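You operate a simulated robot arm through the tools that you are given. There is no shell and no other tool.

The job below is to be done with a simulated robot arm. You get a single attempt, and the scene is never put back.

JOB
Pack up the lamp and the reel: both off, cord wound in, battery in the tin.
Fine: reel switch off before you crank to COILED. Lamp off and its head tipped down before the white battery comes off. Shut the lid, fingers clear. Drop nothing.

The check looks at the end state, three seconds after you hand in, the way a careful person would. Anything else that was tipped, shoved, dropped, spilled or broken makes it a failure. A push-on lid holds only when it is set on centred and level and pressed home; a screw cap is set on level and turned clockwise until tight.

ROBOT AND FRAMES
A 7-joint arm with a two-finger parallel gripper, fixed in place. Base frame: the origin is on the floor under the middle of its stand, x ahead of it, y to its left, z up. Readings come in m, degrees, newtons and seconds.
It reaches about 1.247 m from its shoulder. Its first joint turns from -132.0 to 132.0 degrees. Payload 3.91 kg.
The tool frame sits at the grasp point between the pads (the TCP): z along the fingers, y along the line on which they close. The tips reach 0.03 m beyond it. Largest opening 0.11 m; finger width 0.02, thickness 0.01; the body of the gripper, 0.048 by 0.112 m, starts 0.055 m behind the TCP.
Orientation is that of the tool frame in the base frame, as [roll, pitch, yaw] about the fixed x, y, z axes, in that order (R = Rz(yaw) Ry(pitch) Rx(roll)). With the fingers straight down and closing along the base's y, the tool's x points along the base's -x, its y along +y and its z along -z.

CONTROLS
- The arm moves only by the tool step_arm. Its argument "rows" is a list of rows, each an object (a shift or turn left out is 0, a gripper value left out holds the last) with "travel": the shift along the base's x, y, z in m, a list of three; "angular": the turn, a rotation vector about the base's x, y, z in rad, a list of three; "fingers": the closure, from 0 (fully open) to 1 (shut). In form: [{"travel": [dx, dy, dz], "angular": [rx, ry, rz], "fingers": fingers}, ...]. A call has 1 to 20 rows; each row shifts and turns the commanded pose from where the row before left it. Each row takes 0.2 s and may step no farther than 0.05 m and 8.6 degrees from the row before; otherwise, or with a gripper value out of range, the whole call is refused. A pose out of reach is approached as far as the arm can. The call stops where the force on the tool passes 60 N (or 10 N more than at its start, if that is more) or the arm is blocked; 0.2 s more then pass. Each finger travels about 0.108 m/s and halts on what it meets, pressing with about 27 N; the grip force reading is that of the motor and also rises with nothing between the fingers. The clock runs only during rows and for 0.2 s after the last one: add rows that do not move to give the fingers time. It gives the time, the measured TCP pose, the force on the tool (base axes), the opening and the grip force at its end, in the units of the frame above (readings bear some noise), with the torque about the TCP (base axes, N m) and any sound that the robot's microphone picked up.
- Cameras (640 x 400 px; columns grow to the right, rows downward): "scene" is fixed at [0.0507, 0.6527, 1.4515]; the picture's right is [-0.28, -0.96, 0.00], its down [-0.80, 0.23, -0.56] and it looks along [0.54, -0.16, -0.83] (base axes); focal length 228 px, centre (320, 200). "wrist" rides on the gripper at [0.072, 0.017, -0.103] in the tool frame; the picture's right is [-0.23, 0.97, 0.00], its down [-0.76, -0.18, -0.62] and it looks along [-0.61, -0.14, 0.78] (tool axes); focal length 222 px, centre (320, 200). There is no depth. A picture from a camera that has moved, and an enlarged one, comes with that camera's place and axes in the base frame and with its lens.
- capture(camera): a new picture of that camera. It takes no simulated time.
- enlarge(camera, box): a new picture of the part [left, top, right, bottom] of that camera's present view, enlarged. It takes no simulated time.
- job_done(): hands the job in; it is judged then, once.

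Nothing tells you positions but the pictures and the camera data. Unless the task says otherwise, let go and move clear before handing in.

The tools are called after ">>>" by a JSON object that holds its "method" and its "body". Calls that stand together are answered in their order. step_arm: Moves the arm, as the interface text tells. Its arguments: {"type":"object","properties":{"rows":{"type":"array"}},"required":["rows"]} The other tools are called the same way: capture (camera) takes a picture; enlarge (camera, box) takes an enlarged picture of a part of a camera's view; job_done () hands the job in.

At the start:

```text
time_s: 0.0
eef_pos: [0.1762, 0.4786, 1.2608]
tcp_rot: [180.0, 0.0, 180.0]
contact_force: [0.0, -0.2, -0.4]
torque: [0.04, 0.0, 0.03]
width: 0.1099
gripper_force: 0.1
```

scene: 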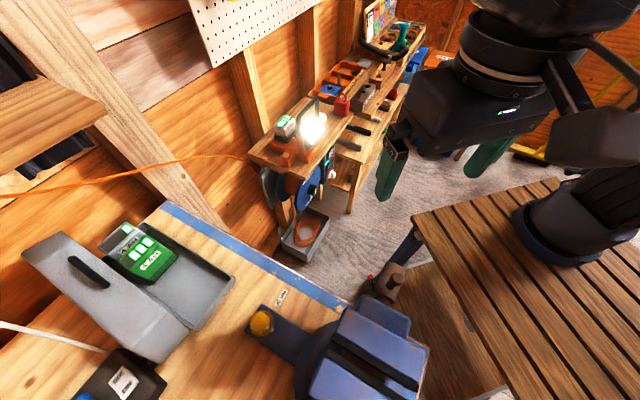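
wrist: 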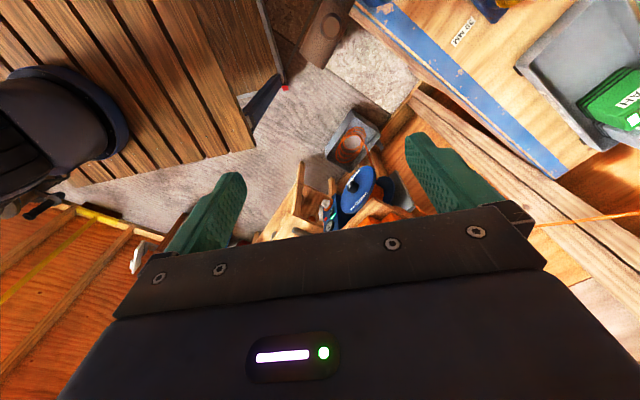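

The scene shows a workbench at lower left with a grey tin and a green battery or box. Farther off is a shelf with a lit lamp and a blue cord reel, with a bin underneath. I'll enlarge these areas to read the labels and work out positions.

>>> {"method": "enlarge", "body": {"camera": "scene", "box": [240, 80, 360, 155]}}

>>> {"method": "enlarge", "body": {"camera": "scene", "box": [240, 145, 368, 270]}}

>>> {"method": "enlarge", "body": {"camera": "scene", "box": [0, 200, 320, 400]}}

>>> {"method": "enlarge", "body": {"camera": "wrist", "box": [260, 80, 440, 240]}}

>>> {"method": "enlarge", "body": {"camera": "scene", "box": [280, 0, 480, 130]}}

```text
5.33 times, centred on (300, 118) of scene
camera zoom: at [0.0507, 0.6527, 1.4515], right [-0.28, -0.96, 0.0], down [-0.8, 0.23, -0.56], along [0.54, -0.16, -0.83], focal length 1215 px, centre (427, 640)
```

zoom: 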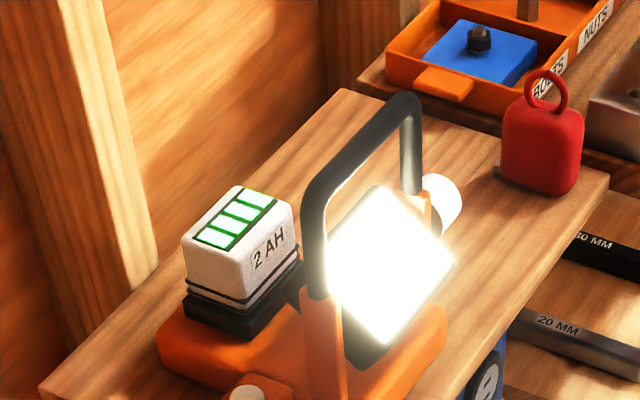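

```text
3.20 times, centred on (304, 208) of scene
camera zoom: at [0.0507, 0.6527, 1.4515], right [-0.28, -0.96, 0.0], down [-0.8, 0.23, -0.56], along [0.54, -0.16, -0.83], focal length 729 px, centre (371, 176)
```

zoom: 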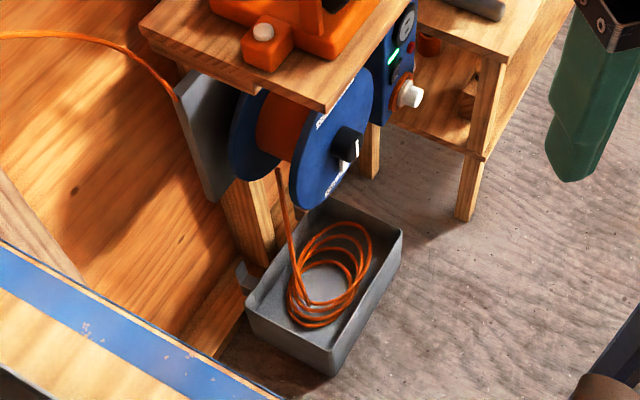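

```text
2.00 times, centred on (160, 300) of scene
camera zoom: at [0.0507, 0.6527, 1.4515], right [-0.28, -0.96, 0.0], down [-0.8, 0.23, -0.56], along [0.54, -0.16, -0.83], focal length 456 px, centre (640, 0)
```

zoom: 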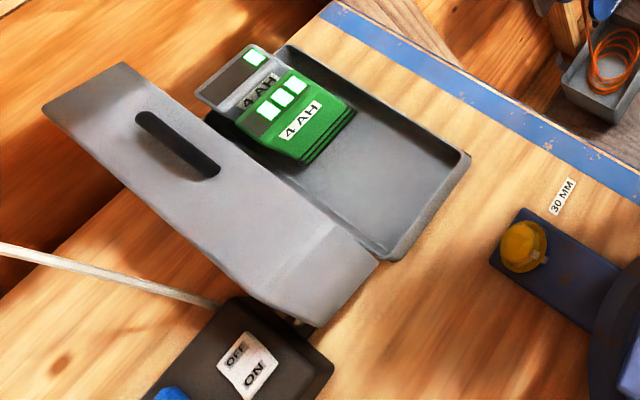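

```text
2.50 times, centred on (350, 160) of wrist
camera zoom: at [0.1037, 0.4949, 1.3649], right [0.23, 0.97, 0.0], down [0.76, -0.18, 0.62], along [0.61, -0.14, -0.78], focal length 555 px, centre (245, 300)
```

zoom: 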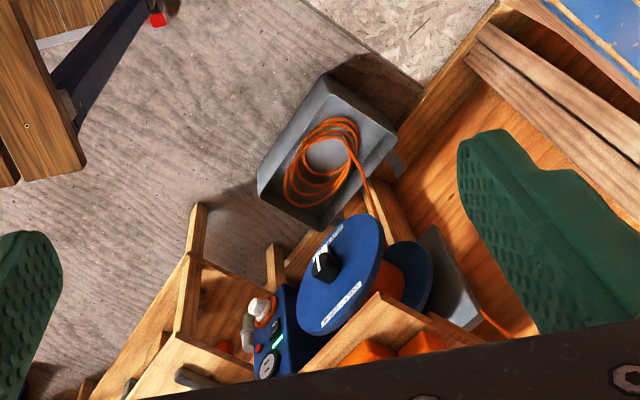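

```text
3.08 times, centred on (380, 65) of scene
camera zoom: at [0.0507, 0.6527, 1.4515], right [-0.28, -0.96, 0.0], down [-0.8, 0.23, -0.56], along [0.54, -0.16, -0.83], focal length 701 px, centre (135, 615)
```

zoom: 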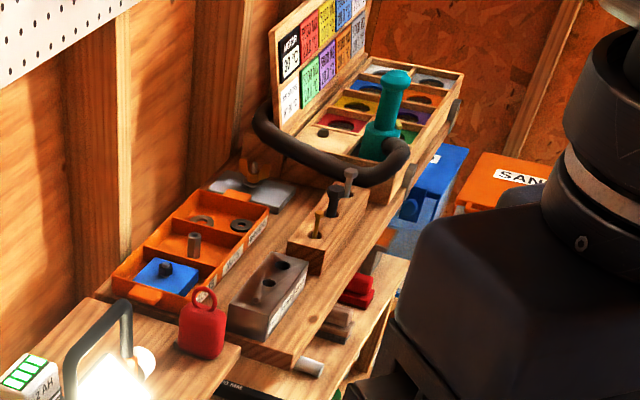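

The tin is on the bench near (0.3, 0.92, 1.0). The reel knob is near (0.65, 0.5, 0.6) under the shelf, with the lamp on top. I'll tilt the wrist camera forward to see the lamp and reel better.

>>> {"method": "step_arm", "body": {"rows": [{"angular": [0, -0.14, 0]}, {"angular": [0, -0.14, 0]}, {"angular": [0, -0.14, 0]}, {"angular": [0, -0.14, 0]}]}}

>>> {"method": "capture", "body": {"camera": "wrist"}}

```text
time_s: 1.0
eef_pos: [0.1764, 0.4789, 1.2619]
tcp_rot: [180.0, 32.2, -179.9]
contact_force: [1.1, 0.0, 0.0]
torque: [0.01, 0.02, -0.01]
width: 0.11
gripper_force: 0.1
```

```text
taken
camera wrist: at [0.0602, 0.4953, 1.3112], right [0.19, 0.97, 0.12], down [0.31, -0.18, 0.93], along [0.93, -0.14, -0.34], focal length 222 px, centre (320, 200)
```

wrist: 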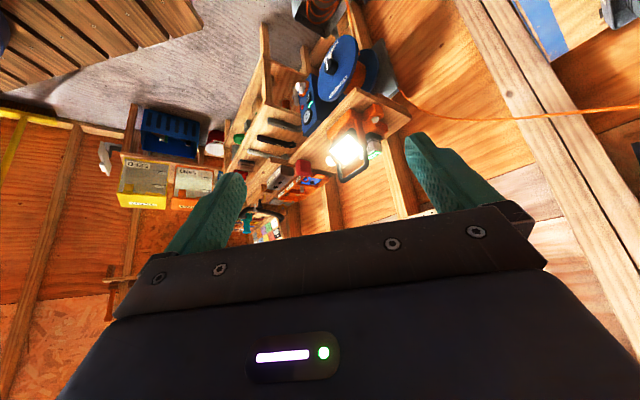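

>>> {"method": "enlarge", "body": {"camera": "wrist", "box": [280, 90, 420, 190]}}

>>> {"method": "enlarge", "body": {"camera": "wrist", "box": [280, 20, 400, 120]}}

```text
4.00 times, centred on (350, 140) of wrist
camera zoom: at [0.0602, 0.4953, 1.3112], right [0.19, 0.97, 0.12], down [0.31, -0.18, 0.93], along [0.93, -0.14, -0.34], focal length 888 px, centre (200, 440)
```

zoom: 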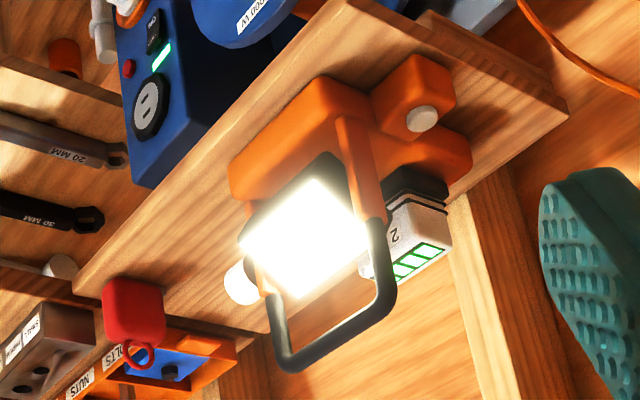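

```text
4.00 times, centred on (340, 70) of wrist
camera zoom: at [0.0602, 0.4953, 1.3112], right [0.19, 0.97, 0.12], down [0.31, -0.18, 0.93], along [0.93, -0.14, -0.34], focal length 888 px, centre (240, 720)
```

zoom: 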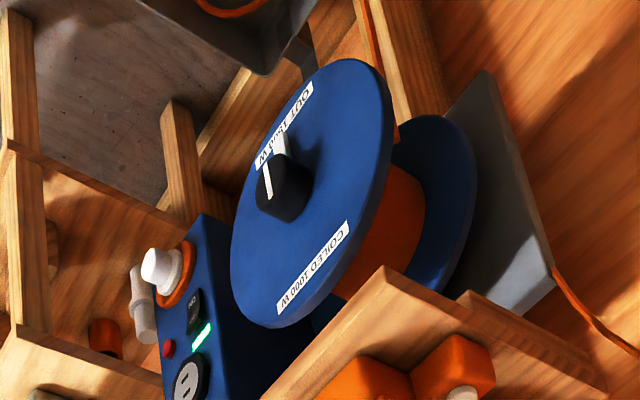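

The shelf sits on a wall turned about 48° in azimuth. The lamp is above the reel, near (0.65, 0.50). I'll swing the arm to face that wall and get a closer look.

>>> {"method": "step_arm", "body": {"rows": [{"travel": [0.033, -0.031, -0.008], "angular": [0, 0, 0.14]}, {"travel": [0.033, -0.031, -0.008], "angular": [0, 0, 0.14]}, {"travel": [0.033, -0.031, -0.008], "angular": [0, 0, 0.14]}, {"travel": [0.033, -0.031, -0.008], "angular": [0, 0, 0.14]}, {"travel": [0.033, -0.031, -0.008], "angular": [0, 0, 0.14]}, {"travel": [0.033, -0.031, -0.008], "angular": [0, 0, 0.14]}]}}

>>> {"method": "capture", "body": {"camera": "wrist"}}

>>> {"method": "capture", "body": {"camera": "scene"}}

```text
time_s: 2.4
eef_pos: [0.3737, 0.2929, 1.212]
tcp_rot: [-180.0, 32.2, -131.7]
contact_force: [0.0, -0.2, -0.3]
torque: [-0.01, -0.02, -0.01]
width: 0.11
gripper_force: 0.1
```

```text
taken
camera wrist: at [0.2841, 0.2169, 1.2614], right [-0.6, 0.79, 0.12], down [0.34, 0.11, 0.93], along [0.73, 0.6, -0.34], focal length 222 px, centre (320, 200)
```

wrist: 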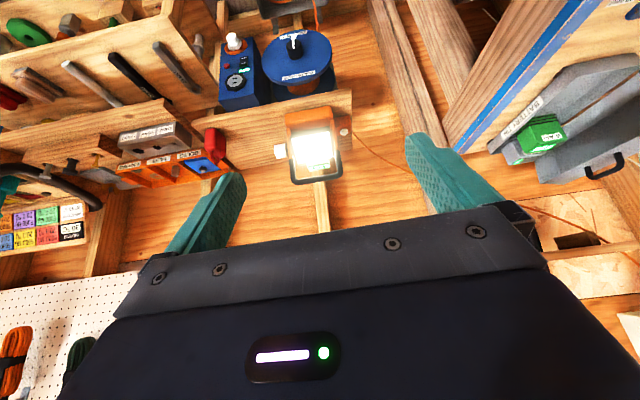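

```text
taken
```

scene: 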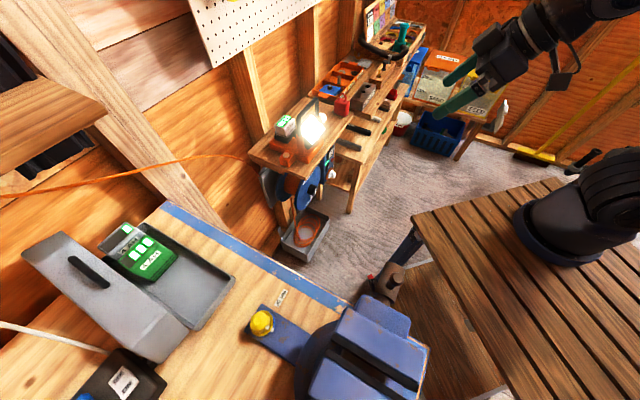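

>>> {"method": "enlarge", "body": {"camera": "wrist", "box": [210, 20, 360, 114]}}

>>> {"method": "enlarge", "body": {"camera": "wrist", "box": [250, 90, 370, 190]}}

>>> {"method": "enlarge", "body": {"camera": "wrist", "box": [440, 50, 640, 200]}}

>>> {"method": "enlarge", "body": {"camera": "scene", "box": [20, 190, 260, 370]}}

```text
4.26 times, centred on (285, 67) of wrist
camera zoom: at [0.2841, 0.2169, 1.2614], right [-0.6, 0.79, 0.12], down [0.34, 0.11, 0.93], along [0.73, 0.6, -0.34], focal length 945 px, centre (469, 766)
```

zoom: 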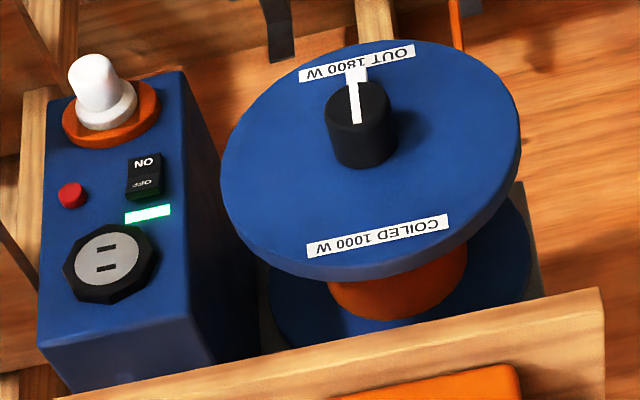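

```text
4.00 times, centred on (310, 140) of wrist
camera zoom: at [0.2841, 0.2169, 1.2614], right [-0.6, 0.79, 0.12], down [0.34, 0.11, 0.93], along [0.73, 0.6, -0.34], focal length 888 px, centre (360, 440)
```

zoom: 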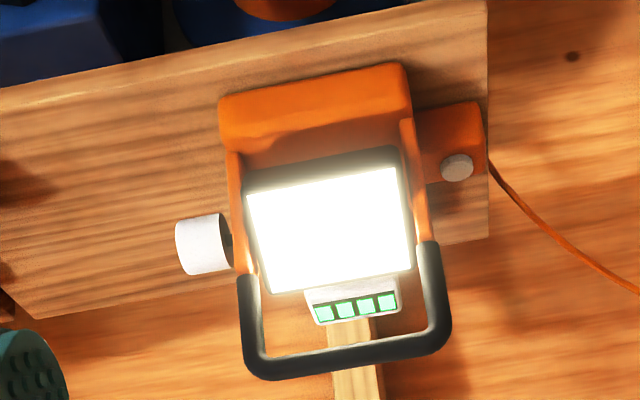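

```text
2.67 times, centred on (540, 125) of wrist
camera zoom: at [0.2841, 0.2169, 1.2614], right [-0.6, 0.79, 0.12], down [0.34, 0.11, 0.93], along [0.73, 0.6, -0.34], focal length 592 px, centre (-267, 400)
```

zoom: 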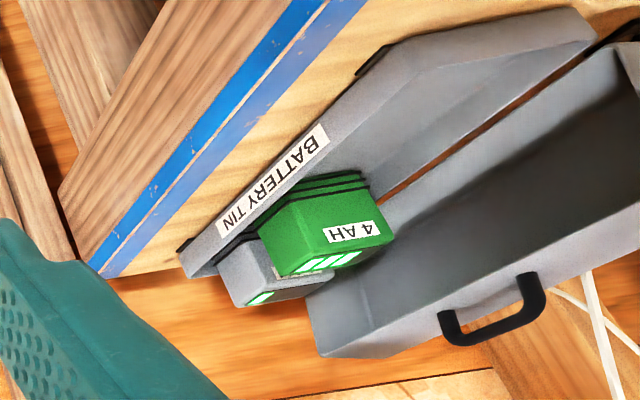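

```text
2.22 times, centred on (140, 280) of scene
camera zoom: at [0.0507, 0.6527, 1.4515], right [-0.28, -0.96, 0.0], down [-0.8, 0.23, -0.56], along [0.54, -0.16, -0.83], focal length 506 px, centre (720, 22)
```

zoom: 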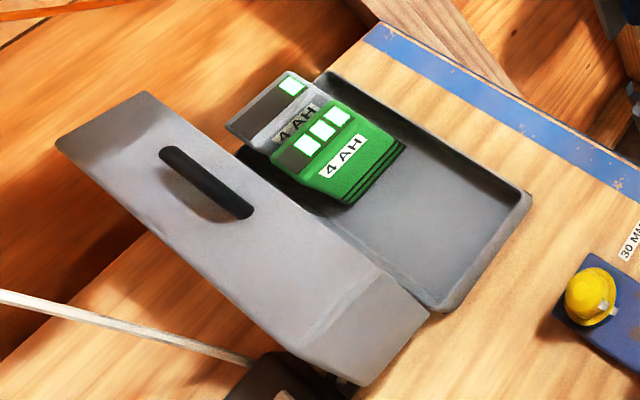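

I now see the details:
- **Reel:** its box has an ON/OFF rocker with a green light, and a black pointer knob set to OUT.
- **Lamp:** it has a side button block and a white tilt knob, with the battery behind.
- **Tin:** it has a lid with a handle.

Next I'll move closer to study the lamp.

>>> {"method": "step_arm", "body": {"rows": [{"travel": [0.026, 0.018, -0.046]}, {"travel": [0.026, 0.018, -0.046]}, {"travel": [0.026, 0.018, -0.046]}, {"travel": [0.026, 0.018, -0.046]}]}}

>>> {"method": "capture", "body": {"camera": "wrist"}}

>>> {"method": "enlarge", "body": {"camera": "wrist", "box": [200, 60, 440, 210]}}

>>> {"method": "enlarge", "body": {"camera": "wrist", "box": [200, 0, 400, 100]}}

>>> {"method": "capture", "body": {"camera": "scene"}}

```text
refused: row 1 steps farther than a row can; nothing moved
```

```text
taken
camera wrist: at [0.2841, 0.2169, 1.2614], right [-0.6, 0.79, 0.12], down [0.34, 0.11, 0.93], along [0.73, 0.6, -0.34], focal length 222 px, centre (320, 200)
```

wrist: 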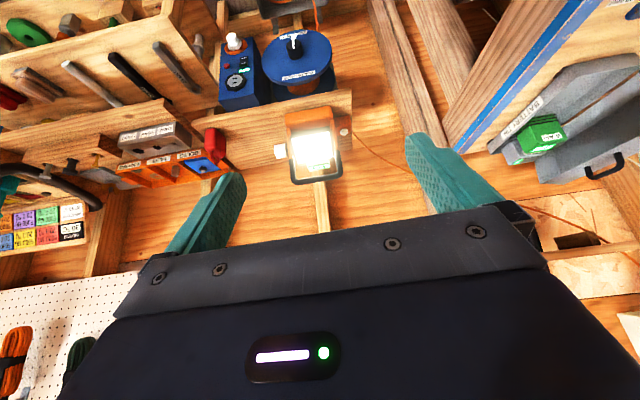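

```text
2.67 times, centred on (320, 135) of wrist
camera zoom: at [0.2841, 0.2169, 1.2614], right [-0.6, 0.79, 0.12], down [0.34, 0.11, 0.93], along [0.73, 0.6, -0.34], focal length 592 px, centre (320, 373)
```

zoom: 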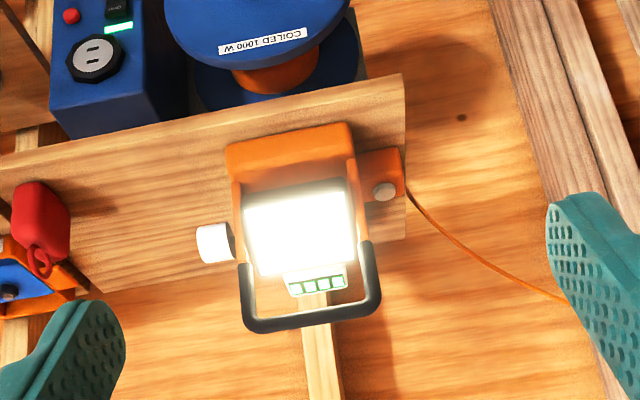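

```text
3.20 times, centred on (300, 50) of wrist
camera zoom: at [0.2841, 0.2169, 1.2614], right [-0.6, 0.79, 0.12], down [0.34, 0.11, 0.93], along [0.73, 0.6, -0.34], focal length 711 px, centre (384, 680)
```

zoom: 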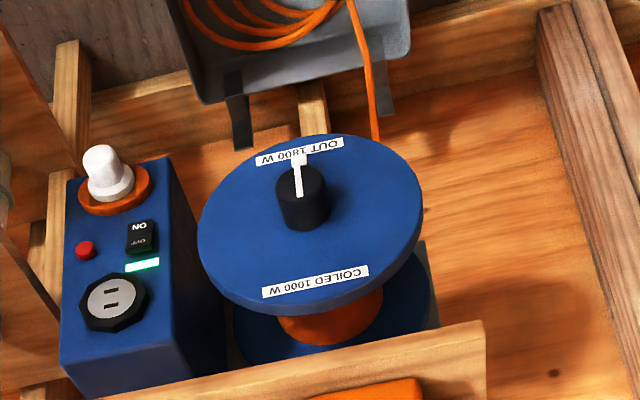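

```text
taken
```

scene: 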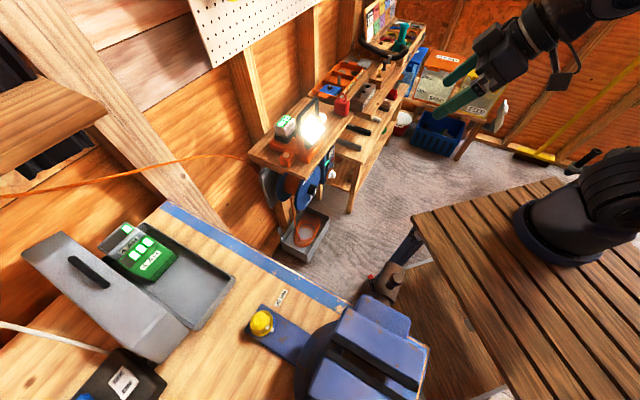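

That move was refused because each row was slightly too long. I'll repeat the approach with shorter rows.

>>> {"method": "step_arm", "body": {"rows": [{"travel": [0.021, 0.0146, -0.037]}, {"travel": [0.021, 0.0146, -0.037]}, {"travel": [0.021, 0.0146, -0.037]}, {"travel": [0.021, 0.0146, -0.037]}, {"travel": [0.021, 0.0146, -0.037]}]}}

>>> {"method": "capture", "body": {"camera": "wrist"}}

>>> {"method": "enlarge", "body": {"camera": "wrist", "box": [200, 130, 440, 280]}}

>>> {"method": "enlarge", "body": {"camera": "wrist", "box": [160, 0, 400, 120]}}

>>> {"method": "capture", "body": {"camera": "scene"}}

```text
time_s: 3.6
eef_pos: [0.4781, 0.3673, 1.0286]
tcp_rot: [-180.0, 32.2, -131.8]
contact_force: [-0.9, -0.9, 0.8]
torque: [0.03, 0.03, 0.02]
width: 0.1098
gripper_force: 0.0
```

```text
taken
camera wrist: at [0.3885, 0.2903, 1.0772], right [-0.6, 0.79, 0.12], down [0.34, 0.11, 0.93], along [0.72, 0.6, -0.34], focal length 222 px, centre (320, 200)
```

wrist: 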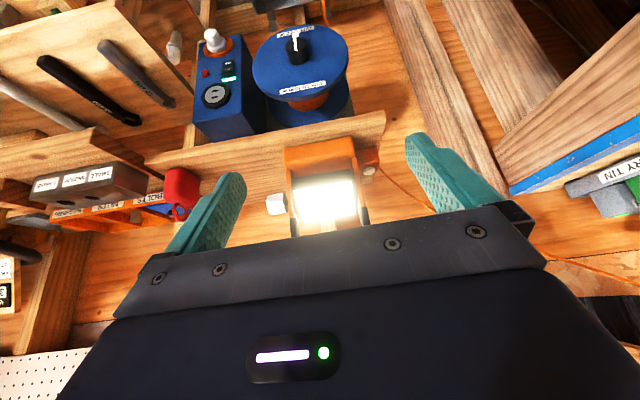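

```text
2.67 times, centred on (320, 205) of wrist
camera zoom: at [0.3885, 0.2903, 1.0772], right [-0.6, 0.79, 0.12], down [0.34, 0.11, 0.93], along [0.72, 0.6, -0.34], focal length 592 px, centre (320, 187)
```

zoom: 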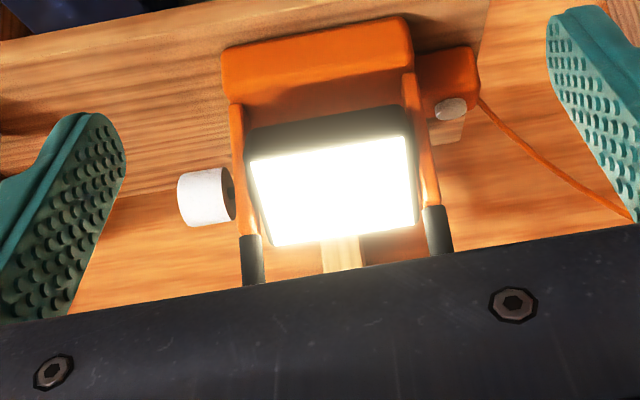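

```text
2.67 times, centred on (280, 60) of wrist
camera zoom: at [0.3885, 0.2903, 1.0772], right [-0.6, 0.79, 0.12], down [0.34, 0.11, 0.93], along [0.72, 0.6, -0.34], focal length 592 px, centre (427, 573)
```

zoom: 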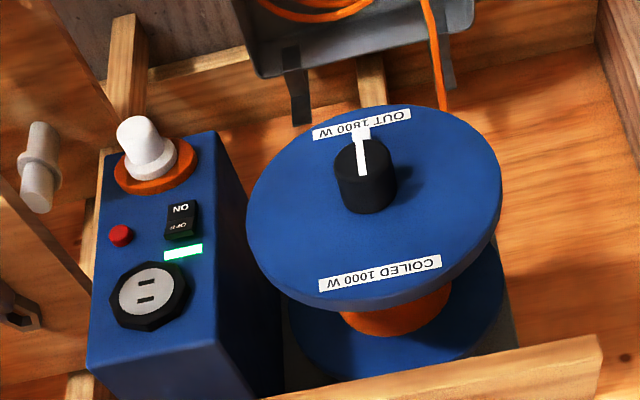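

```text
taken
```

scene: 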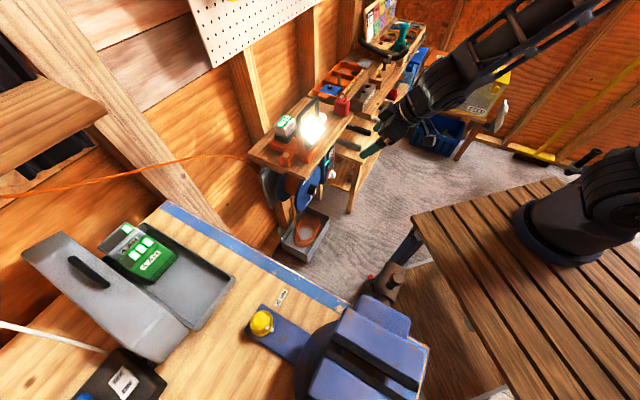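

The reel knob is near (0.65, 0.50, 0.61) and the rocker near (0.76, 0.39, 0.62). I'll lower the gripper in front of the reel box to refine those positions.

>>> {"method": "step_arm", "body": {"rows": [{"travel": [0.01, -0.011, -0.0375], "angular": [0.029, -0.026, 0]}, {"travel": [0.01, -0.011, -0.0375], "angular": [0.029, -0.026, 0]}, {"travel": [0.01, -0.011, -0.0375], "angular": [0.029, -0.026, 0]}, {"travel": [0.01, -0.011, -0.0375], "angular": [0.029, -0.026, 0]}, {"travel": [0.01, -0.011, -0.0375], "angular": [0.029, -0.026, 0]}, {"travel": [0.01, -0.011, -0.0375], "angular": [0.029, -0.026, 0]}, {"travel": [0.01, -0.011, -0.0375], "angular": [0.029, -0.026, 0]}, {"travel": [0.01, -0.011, -0.0375], "angular": [0.029, -0.026, 0]}]}}

>>> {"method": "capture", "body": {"camera": "wrist"}}

>>> {"method": "enlarge", "body": {"camera": "wrist", "box": [160, 80, 400, 230]}}

>>> {"method": "capture", "body": {"camera": "scene"}}

```text
time_s: 5.4
eef_pos: [0.5591, 0.2779, 0.7292]
tcp_rot: [-179.9, 50.0, -131.8]
contact_force: [-0.1, 0.4, -0.3]
torque: [0.03, 0.0, -0.04]
width: 0.1101
gripper_force: 0.0
```

```text
taken
camera wrist: at [0.4628, 0.1953, 0.7394], right [-0.63, 0.76, 0.17], down [0.14, -0.11, 0.98], along [0.77, 0.64, -0.04], focal length 222 px, centre (320, 200)
```

wrist: 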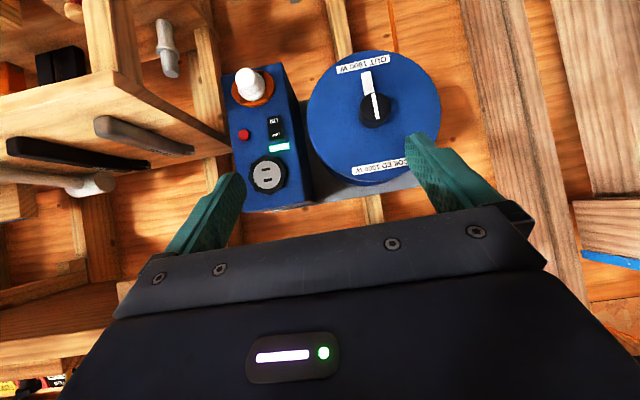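

```text
2.67 times, centred on (280, 155) of wrist
camera zoom: at [0.4628, 0.1953, 0.7394], right [-0.63, 0.76, 0.17], down [0.14, -0.11, 0.98], along [0.77, 0.64, -0.04], focal length 592 px, centre (427, 320)
```

zoom: 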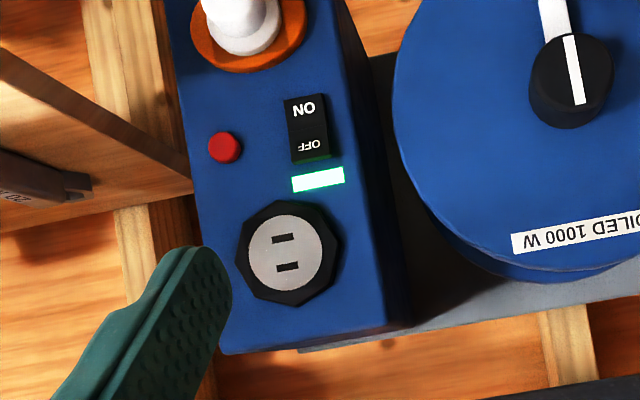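

```text
taken
```

scene: 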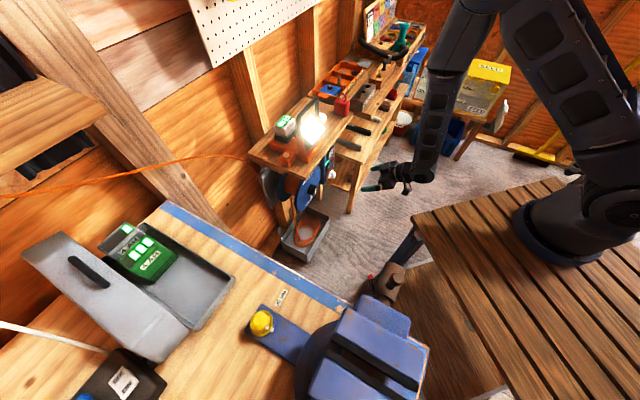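

>>> {"method": "enlarge", "body": {"camera": "wrist", "box": [300, 40, 450, 190]}}

>>> {"method": "enlarge", "body": {"camera": "wrist", "box": [225, 60, 305, 160]}}

```text
2.67 times, centred on (375, 115) of wrist
camera zoom: at [0.4628, 0.1953, 0.7394], right [-0.63, 0.76, 0.17], down [0.14, -0.11, 0.98], along [0.77, 0.64, -0.04], focal length 592 px, centre (173, 427)
```

zoom: 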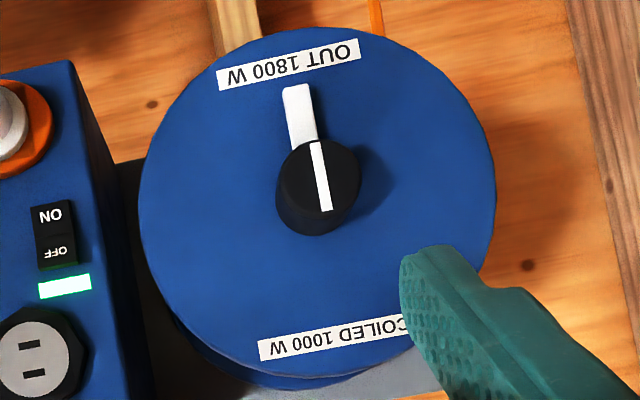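

```text
4.00 times, centred on (265, 110) of wrist
camera zoom: at [0.4628, 0.1953, 0.7394], right [-0.63, 0.76, 0.17], down [0.14, -0.11, 0.98], along [0.77, 0.64, -0.04], focal length 888 px, centre (540, 560)
```

zoom: 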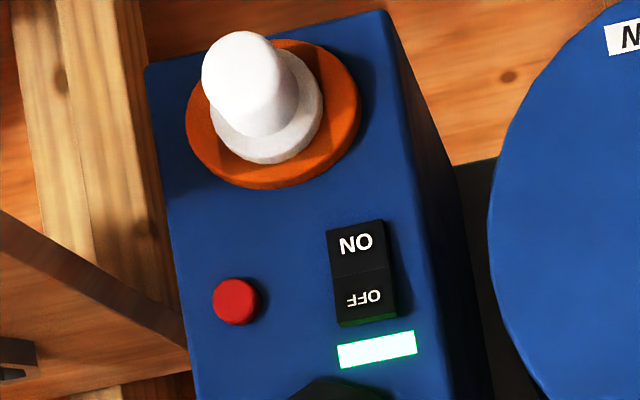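

Two camera views agree on these positions:
- **Rocker centre:** (0.787, 0.395, 0.591). The raised OFF half is the upper one.
- **Knob front:** (0.651, 0.496, 0.601).

I'll close the fingers, level the tool along the wall normal and line up with the OFF half.

>>> {"method": "step_arm", "body": {"rows": [{"travel": [0.0297, 0.0057, -0.0138], "angular": [0.1044, -0.0933, 0], "fingers": 1}, {"travel": [0.0297, 0.0057, -0.0138], "angular": [0.1044, -0.0933, 0], "fingers": 1}, {"travel": [0.0297, 0.0057, -0.0138], "angular": [0.1044, -0.0933, 0], "fingers": 1}, {"travel": [0.0297, 0.0057, -0.0138], "angular": [0.1044, -0.0933, 0], "fingers": 1}, {"travel": [0.0297, 0.0057, -0.0138], "angular": [0.1044, -0.0933, 0], "fingers": 1}, {"fingers": 1}]}}

>>> {"method": "capture", "body": {"camera": "wrist"}}

>>> {"method": "capture", "body": {"camera": "scene"}}

```text
time_s: 6.8
eef_pos: [0.7082, 0.3063, 0.6597]
tcp_rot: [9.9, 89.8, 58.1]
contact_force: [-0.3, -0.4, -0.6]
torque: [0.0, 0.0, 0.0]
width: 0.0
gripper_force: 27.6
```

```text
taken
camera wrist: at [0.6272, 0.2407, 0.5872], right [-0.73, 0.65, 0.23], down [-0.28, -0.58, 0.76], along [0.63, 0.49, 0.61], focal length 222 px, centre (320, 200)
```

wrist: 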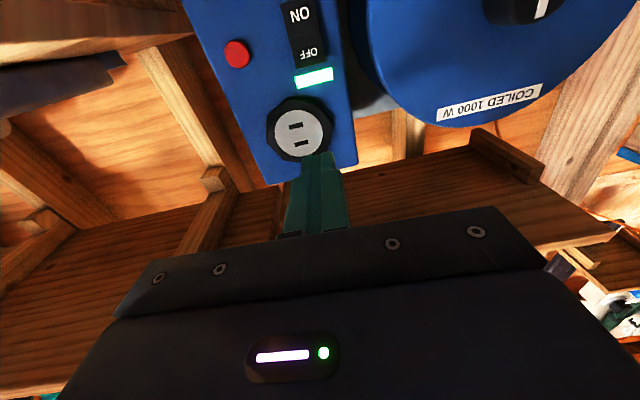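

```text
taken
```

scene: 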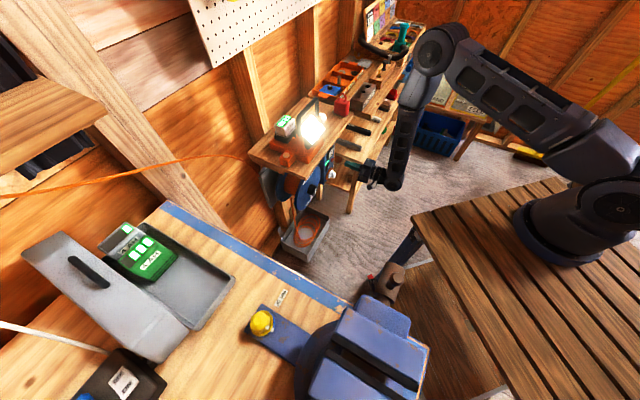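

>>> {"method": "step_arm", "body": {"rows": [{"travel": [0, 0, -0.027], "fingers": 1}, {"travel": [0, 0, -0.027], "fingers": 1}, {"travel": [0.0333, 0.0373, 0], "fingers": 1}]}}

>>> {"method": "capture", "body": {"camera": "wrist"}}

>>> {"method": "enlarge", "body": {"camera": "wrist", "box": [220, 50, 420, 250]}}

```text
time_s: 7.6
eef_pos: [0.7433, 0.3452, 0.604]
tcp_rot: [27.1, 89.9, 75.2]
contact_force: [-0.2, 0.5, 0.3]
torque: [0.0, 0.02, 0.0]
width: 0.0001
gripper_force: 27.1
```

```text
taken
camera wrist: at [0.6609, 0.2789, 0.5313], right [-0.73, 0.65, 0.23], down [-0.28, -0.58, 0.76], along [0.63, 0.49, 0.61], focal length 222 px, centre (320, 200)
```

wrist: 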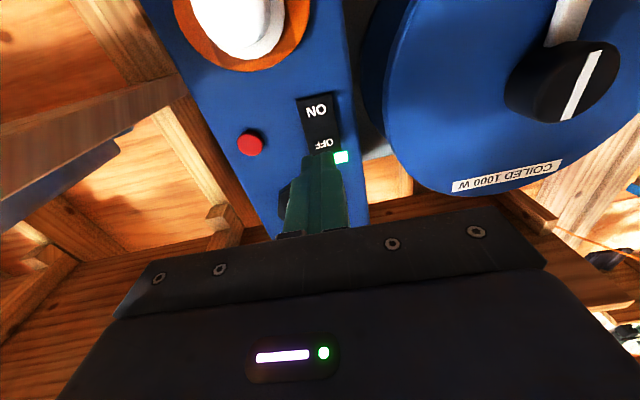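

```text
2.00 times, centred on (320, 150) of wrist
camera zoom: at [0.6609, 0.2789, 0.5313], right [-0.73, 0.65, 0.23], down [-0.28, -0.58, 0.76], along [0.63, 0.49, 0.61], focal length 444 px, centre (320, 300)
```

zoom: 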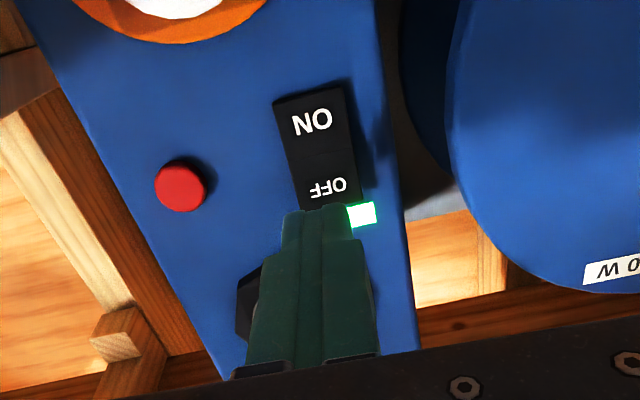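

The fingertips are lined up with the OFF half of the rocker. I'll move forward in small steps until contact.

>>> {"method": "step_arm", "body": {"rows": [{"travel": [0.0045, 0.0095, 0.003], "fingers": 1}, {"travel": [0.0067, 0.0075, 0], "fingers": 1}, {"travel": [0.0034, 0.0037, 0], "fingers": 1}]}}

>>> {"method": "enlarge", "body": {"camera": "wrist", "box": [220, 50, 420, 250]}}

```text
time_s: 8.4
eef_pos: [0.7564, 0.3638, 0.6084]
tcp_rot: [19.9, 89.8, 68.2]
contact_force: [-0.6, 0.2, 0.7]
torque: [-0.01, 0.01, 0.01]
width: 0.0001
gripper_force: 27.2
```

```text
2.00 times, centred on (320, 150) of wrist
camera zoom: at [0.6751, 0.2983, 0.5354], right [-0.73, 0.65, 0.23], down [-0.28, -0.58, 0.76], along [0.63, 0.49, 0.61], focal length 444 px, centre (320, 300)
```

zoom: 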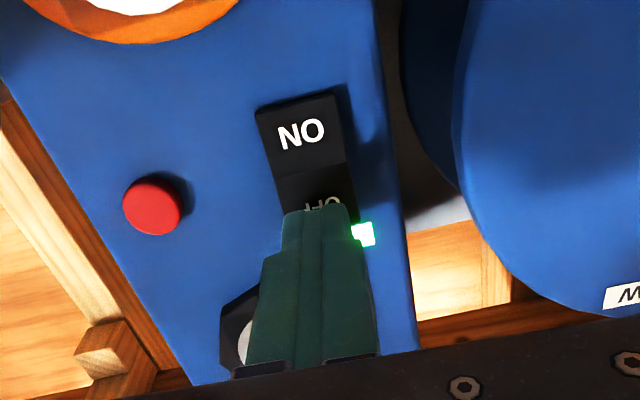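

>>> {"method": "step_arm", "body": {"rows": [{"travel": [0.0033, 0.0037, 0], "fingers": 1}, {"travel": [0.0033, 0.0037, 0], "fingers": 1}]}}

>>> {"method": "enlarge", "body": {"camera": "wrist", "box": [220, 50, 420, 250]}}

```text
time_s: 9.0
eef_pos: [0.7622, 0.3699, 0.6079]
tcp_rot: [19.6, 89.9, 67.8]
contact_force: [-20.8, -23.2, 14.2]
torque: [0.03, -0.15, -0.24]
width: 0.0002
gripper_force: 26.7
```

```text
2.00 times, centred on (320, 150) of wrist
camera zoom: at [0.6804, 0.3048, 0.5357], right [-0.73, 0.65, 0.23], down [-0.28, -0.58, 0.76], along [0.63, 0.49, 0.61], focal length 444 px, centre (320, 300)
```

zoom: 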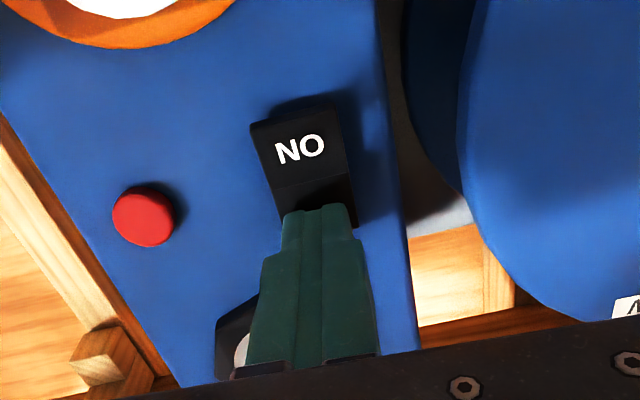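

The green light looks off and the ON side has popped up. I'll back off and check.

>>> {"method": "step_arm", "body": {"rows": [{"travel": [-0.0133, -0.0149, 0], "fingers": 1}, {"travel": [-0.0267, -0.0298, 0], "fingers": 1}, {"travel": [-0.0267, -0.0298, 0], "fingers": 1}]}}

>>> {"method": "capture", "body": {"camera": "wrist"}}

>>> {"method": "enlarge", "body": {"camera": "wrist", "box": [160, 0, 360, 160]}}

```text
time_s: 9.8
eef_pos: [0.6963, 0.2968, 0.6074]
tcp_rot: [25.0, 89.9, 73.1]
contact_force: [0.6, 1.0, -0.4]
torque: [0.02, -0.03, 0.03]
width: 0.0002
gripper_force: 26.5
```

```text
taken
camera wrist: at [0.6147, 0.2312, 0.5359], right [-0.73, 0.65, 0.23], down [-0.28, -0.58, 0.76], along [0.63, 0.49, 0.61], focal length 222 px, centre (320, 200)
```

wrist: 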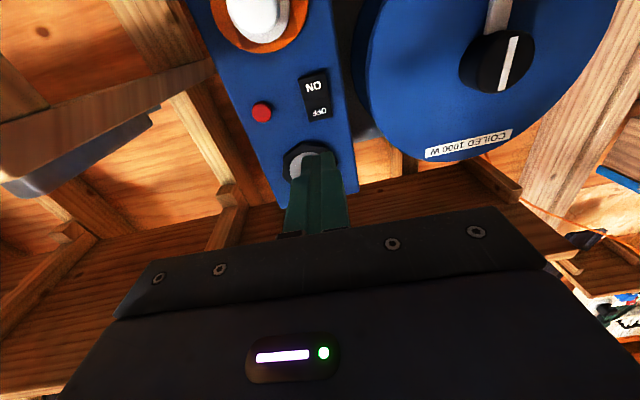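

```text
2.50 times, centred on (260, 80) of wrist
camera zoom: at [0.6147, 0.2312, 0.5359], right [-0.73, 0.65, 0.23], down [-0.28, -0.58, 0.76], along [0.63, 0.49, 0.61], focal length 555 px, centre (470, 500)
```

zoom: 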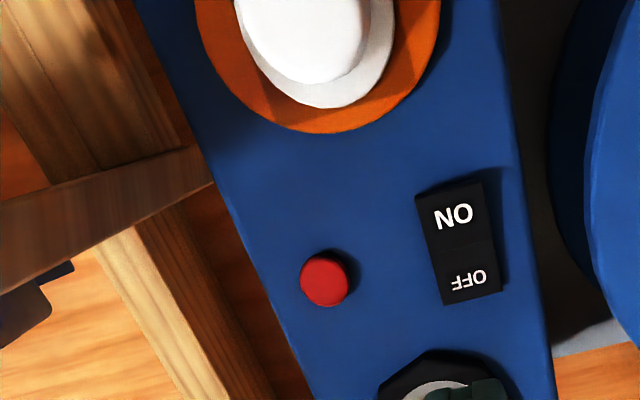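

The switch is off and the LED is dark. Next is the reel knob, so I'll open the fingers and line up with its axis.

>>> {"method": "step_arm", "body": {"rows": [{"travel": [-0.0287, 0.0306, -0.0016], "fingers": 0}, {"travel": [-0.0287, 0.0306, -0.0016], "fingers": 0}, {"travel": [-0.0287, 0.0306, -0.0016], "fingers": 0}, {"travel": [-0.0287, 0.0306, -0.0016], "fingers": 0}, {"fingers": 0}]}}

>>> {"method": "capture", "body": {"camera": "wrist"}}

>>> {"method": "capture", "body": {"camera": "scene"}}

```text
time_s: 11.0
eef_pos: [0.5813, 0.4207, 0.6017]
tcp_rot: [-167.3, 90.0, -119.1]
contact_force: [0.5, 0.4, 0.2]
torque: [-0.02, 0.03, 0.01]
width: 0.1103
gripper_force: 0.0
```

```text
taken
camera wrist: at [0.4997, 0.3556, 0.529], right [-0.73, 0.65, 0.23], down [-0.28, -0.58, 0.76], along [0.63, 0.49, 0.61], focal length 222 px, centre (320, 200)
```

wrist: 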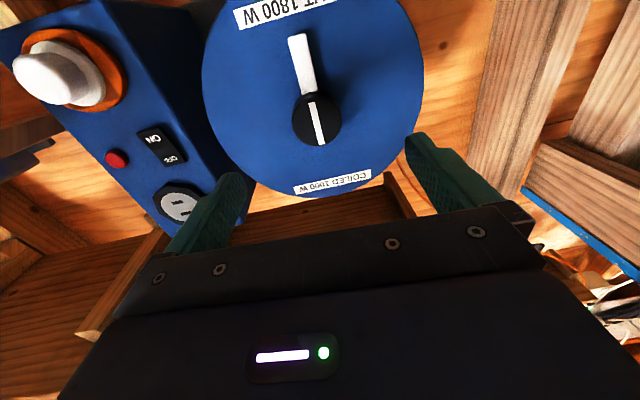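

```text
taken
```

scene: 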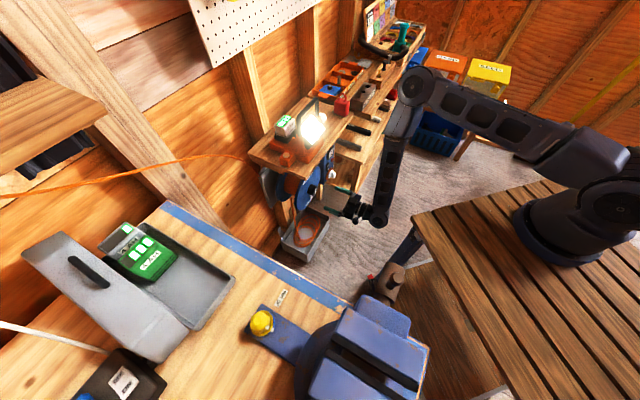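

>>> {"method": "enlarge", "body": {"camera": "wrist", "box": [200, 0, 430, 200]}}

```text
2.00 times, centred on (315, 100) of wrist
camera zoom: at [0.4997, 0.3556, 0.529], right [-0.73, 0.65, 0.23], down [-0.28, -0.58, 0.76], along [0.63, 0.49, 0.61], focal length 444 px, centre (330, 400)
```

zoom: 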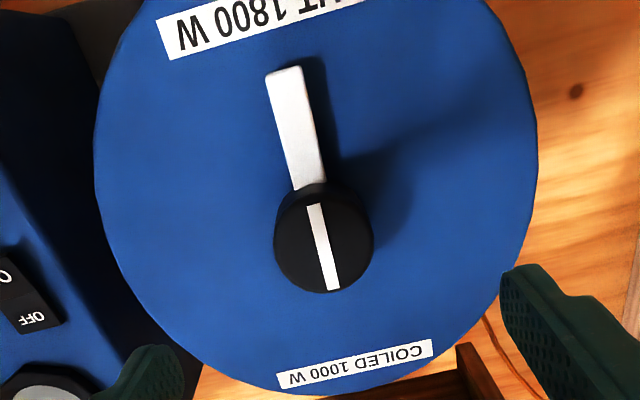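

>>> {"method": "step_arm", "body": {"rows": [{"travel": [0.0178, 0.017, 0], "fingers": 0}, {"travel": [0.0163, 0.0183, 0], "fingers": 0}, {"travel": [0.0163, 0.0183, 0], "fingers": 0}, {"travel": [0.0163, 0.0183, 0], "fingers": 0}]}}

>>> {"method": "capture", "body": {"camera": "wrist"}}

```text
time_s: 12.0
eef_pos: [0.6477, 0.4932, 0.6036]
tcp_rot: [7.9, 89.9, 56.0]
contact_force: [-0.1, -0.3, -0.2]
torque: [-0.03, -0.01, -0.02]
width: 0.1102
gripper_force: 0.0
```

```text
taken
camera wrist: at [0.5664, 0.4275, 0.5307], right [-0.73, 0.65, 0.23], down [-0.28, -0.58, 0.76], along [0.63, 0.49, 0.61], focal length 222 px, centre (320, 200)
```

wrist: 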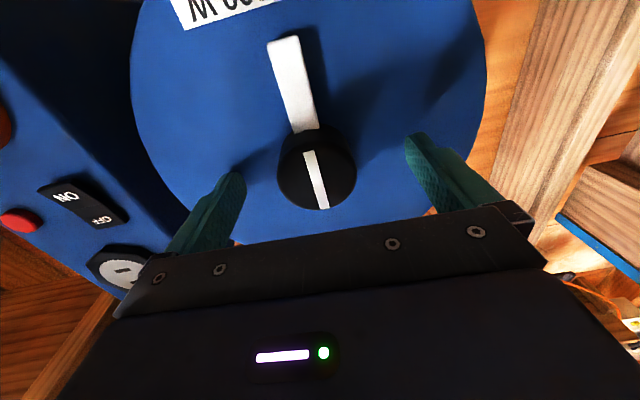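

>>> {"method": "step_arm", "body": {"rows": [{"travel": [0.004, 0.0045, -0.001], "fingers": 0}, {"fingers": 1}, {"fingers": 1}, {"fingers": 1}, {"fingers": 1}]}}

>>> {"method": "capture", "body": {"camera": "wrist"}}

```text
time_s: 12.4
eef_pos: [0.6492, 0.496, 0.601]
tcp_rot: [-69.0, 90.0, -20.8]
contact_force: [0.0, 0.8, 0.1]
torque: [0.0, 0.01, -0.03]
width: 0.0587
gripper_force: 0.1
stopped in row 2: the force on the tool passed its limit at 74 N (the readings are from after the stop); the commanded pose is now the measured one
```

```text
taken
camera wrist: at [0.5679, 0.4299, 0.5294], right [-0.72, 0.65, 0.23], down [-0.28, -0.58, 0.76], along [0.63, 0.49, 0.61], focal length 222 px, centre (320, 200)
```

wrist: 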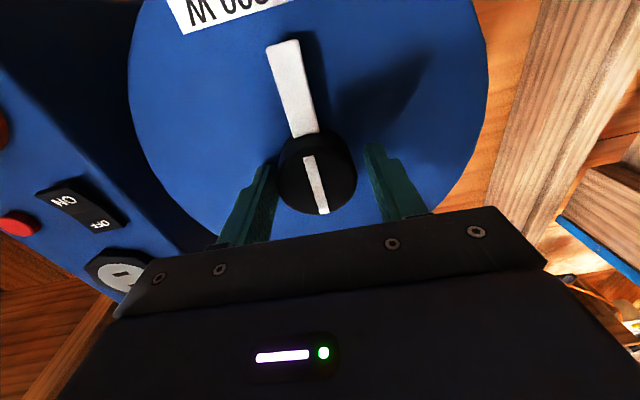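

One finger met the knob first, so the knob sits a few millimetres to the left of centre. I'll re-centre and close gently.

>>> {"method": "step_arm", "body": {"rows": [{"travel": [0.003, -0.0027, 0], "fingers": 0.44}, {"fingers": 0.48}, {"fingers": 0.52}, {"fingers": 0.54}, {"fingers": 0.56}]}}

>>> {"method": "capture", "body": {"camera": "wrist"}}

```text
time_s: 13.7
eef_pos: [0.6543, 0.4923, 0.6011]
tcp_rot: [-98.9, 89.9, -51.0]
contact_force: [-5.1, -3.5, -1.2]
torque: [0.03, -0.07, -0.44]
width: 0.055
gripper_force: 6.4
```

```text
taken
camera wrist: at [0.5721, 0.4263, 0.5293], right [-0.72, 0.65, 0.23], down [-0.29, -0.58, 0.76], along [0.63, 0.49, 0.61], focal length 222 px, centre (320, 200)
```

wrist: 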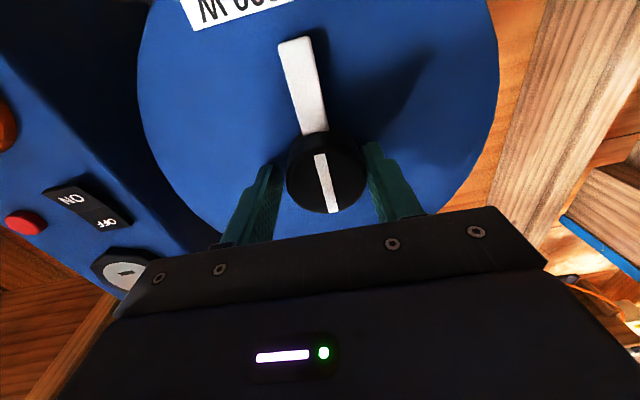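

>>> {"method": "step_arm", "body": {"rows": [{"travel": [-0.0022, 0.002, 0], "fingers": 0.5}, {"fingers": 0.54}, {"fingers": 0.57}, {"fingers": 0.6}, {"fingers": 0.65}]}}

>>> {"method": "capture", "body": {"camera": "wrist"}}

```text
time_s: 14.8
eef_pos: [0.651, 0.4952, 0.6021]
tcp_rot: [97.4, 90.0, 145.4]
contact_force: [-5.7, 1.8, -2.1]
torque: [-0.05, 0.03, -1.12]
width: 0.0483
gripper_force: 45.5
```

```text
taken
camera wrist: at [0.5699, 0.4287, 0.5294], right [-0.72, 0.65, 0.23], down [-0.28, -0.58, 0.76], along [0.63, 0.49, 0.61], focal length 222 px, centre (320, 200)
```

wrist: 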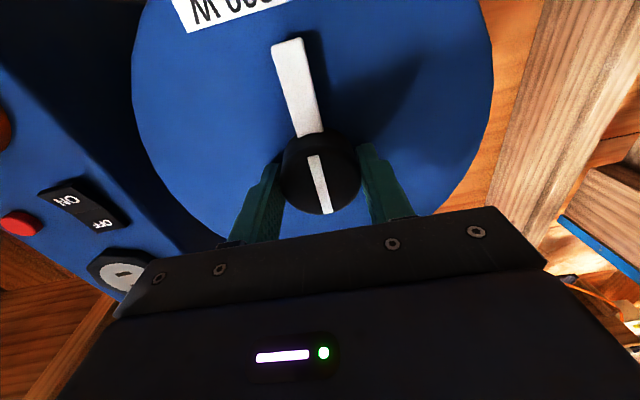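

The knob is gripped. I'll try a clockwise turn about the knob axis, the direction that winds the cord in, a few degrees at a time.

>>> {"method": "step_arm", "body": {"rows": [{"angular": [0.0667, 0.0746, 0], "fingers": 0.68}, {"angular": [0.0667, 0.0746, 0], "fingers": 0.68}, {"angular": [0.0667, 0.0746, 0], "fingers": 0.68}]}}

>>> {"method": "capture", "body": {"camera": "wrist"}}

>>> {"method": "enlarge", "body": {"camera": "scene", "box": [240, 130, 368, 270]}}

```text
time_s: 15.7
eef_pos: [0.6527, 0.4934, 0.6034]
tcp_rot: [89.9, 72.8, 137.6]
contact_force: [-11.5, -17.7, 27.3]
torque: [0.28, -0.92, -1.15]
width: 0.0484
gripper_force: 45.2
```

```text
taken
camera wrist: at [0.5551, 0.4421, 0.5393], right [-0.64, 0.58, 0.51], down [-0.12, -0.73, 0.67], along [0.76, 0.37, 0.54], focal length 222 px, centre (320, 200)
```

wrist: 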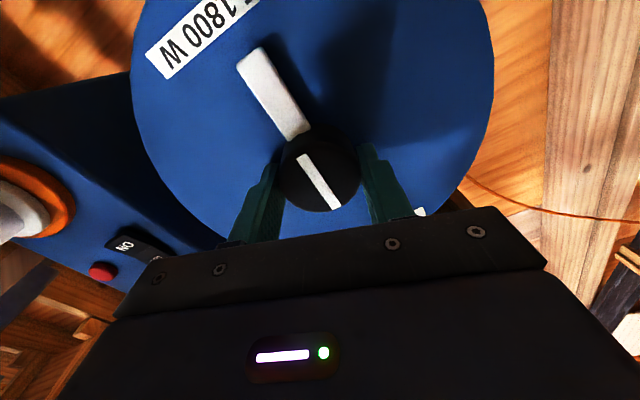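

```text
2.86 times, centred on (304, 200) of scene
camera zoom: at [0.0507, 0.6527, 1.4515], right [-0.28, -0.96, 0.0], down [-0.8, 0.23, -0.56], along [0.54, -0.16, -0.83], focal length 651 px, centre (366, 200)
```

zoom: 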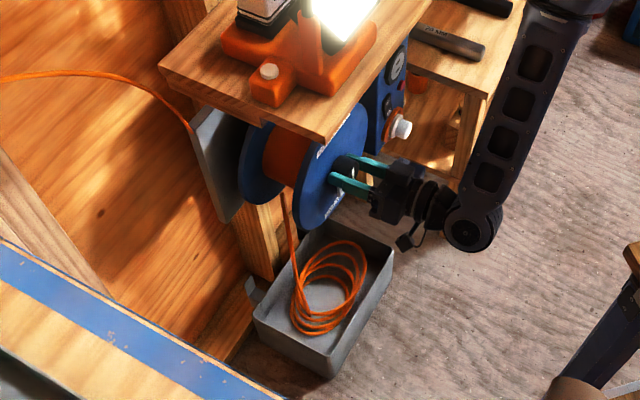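

The pointer did not follow, because the pads slipped. The knob seems blocked in that direction, so I'll try the other way.

>>> {"method": "step_arm", "body": {"rows": [{"angular": [-0.0667, -0.0746, 0], "fingers": 0.68}, {"angular": [-0.0667, -0.0746, 0], "fingers": 0.68}, {"angular": [-0.0667, -0.0746, 0], "fingers": 0.68}, {"angular": [-0.0667, -0.0746, 0], "fingers": 0.75}, {"angular": [-0.0667, -0.0746, 0], "fingers": 0.75}, {"angular": [-0.0667, -0.0746, 0], "fingers": 0.75}]}}

>>> {"method": "capture", "body": {"camera": "wrist"}}

```text
time_s: 17.1
eef_pos: [0.6502, 0.4938, 0.6019]
tcp_rot: [-89.6, 72.8, -41.6]
contact_force: [-1.1, 24.1, 11.1]
torque: [-0.15, 0.27, -0.79]
width: 0.0484
gripper_force: 44.3
```

```text
taken
camera wrist: at [0.5859, 0.4142, 0.5281], right [-0.74, 0.67, -0.07], down [-0.46, -0.43, 0.78], along [0.49, 0.61, 0.62], focal length 222 px, centre (320, 200)
```

wrist: 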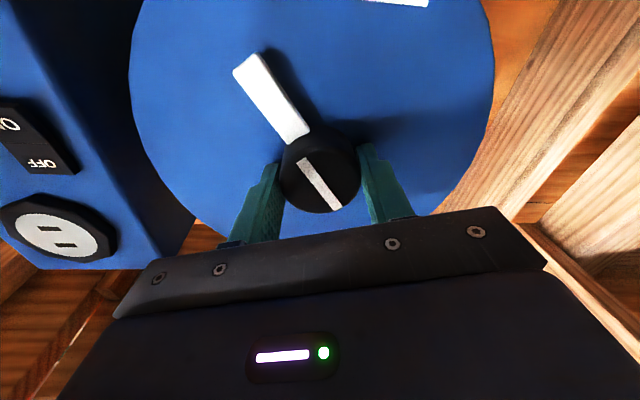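

The knob turns counter-clockwise with the gripper. I'll keep turning in increments and watch the force.

>>> {"method": "step_arm", "body": {"rows": [{"travel": [-0.001, 0.0004, 0.0005], "angular": [-0.0667, -0.0746, 0], "fingers": 0.75}, {"angular": [-0.0667, -0.0746, 0], "fingers": 0.75}, {"angular": [-0.0667, -0.0746, 0], "fingers": 0.75}, {"angular": [-0.0667, -0.0746, 0], "fingers": 0.75}, {"angular": [-0.0667, -0.0746, 0], "fingers": 0.75}, {"angular": [-0.0667, -0.0746, 0], "fingers": 0.75}]}}

>>> {"method": "capture", "body": {"camera": "wrist"}}

```text
time_s: 18.4
eef_pos: [0.6512, 0.495, 0.6011]
tcp_rot: [-89.8, 38.3, -41.8]
contact_force: [-8.4, 29.9, -7.6]
torque: [0.37, -0.31, -0.55]
width: 0.0477
gripper_force: 45.2
```

```text
taken
camera wrist: at [0.6153, 0.3866, 0.5432], right [-0.58, 0.52, -0.62], down [-0.78, -0.14, 0.61], along [0.23, 0.84, 0.49], focal length 222 px, centre (320, 200)
```

wrist: 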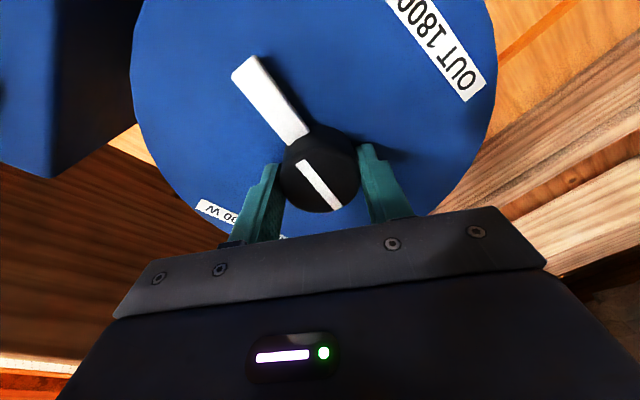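

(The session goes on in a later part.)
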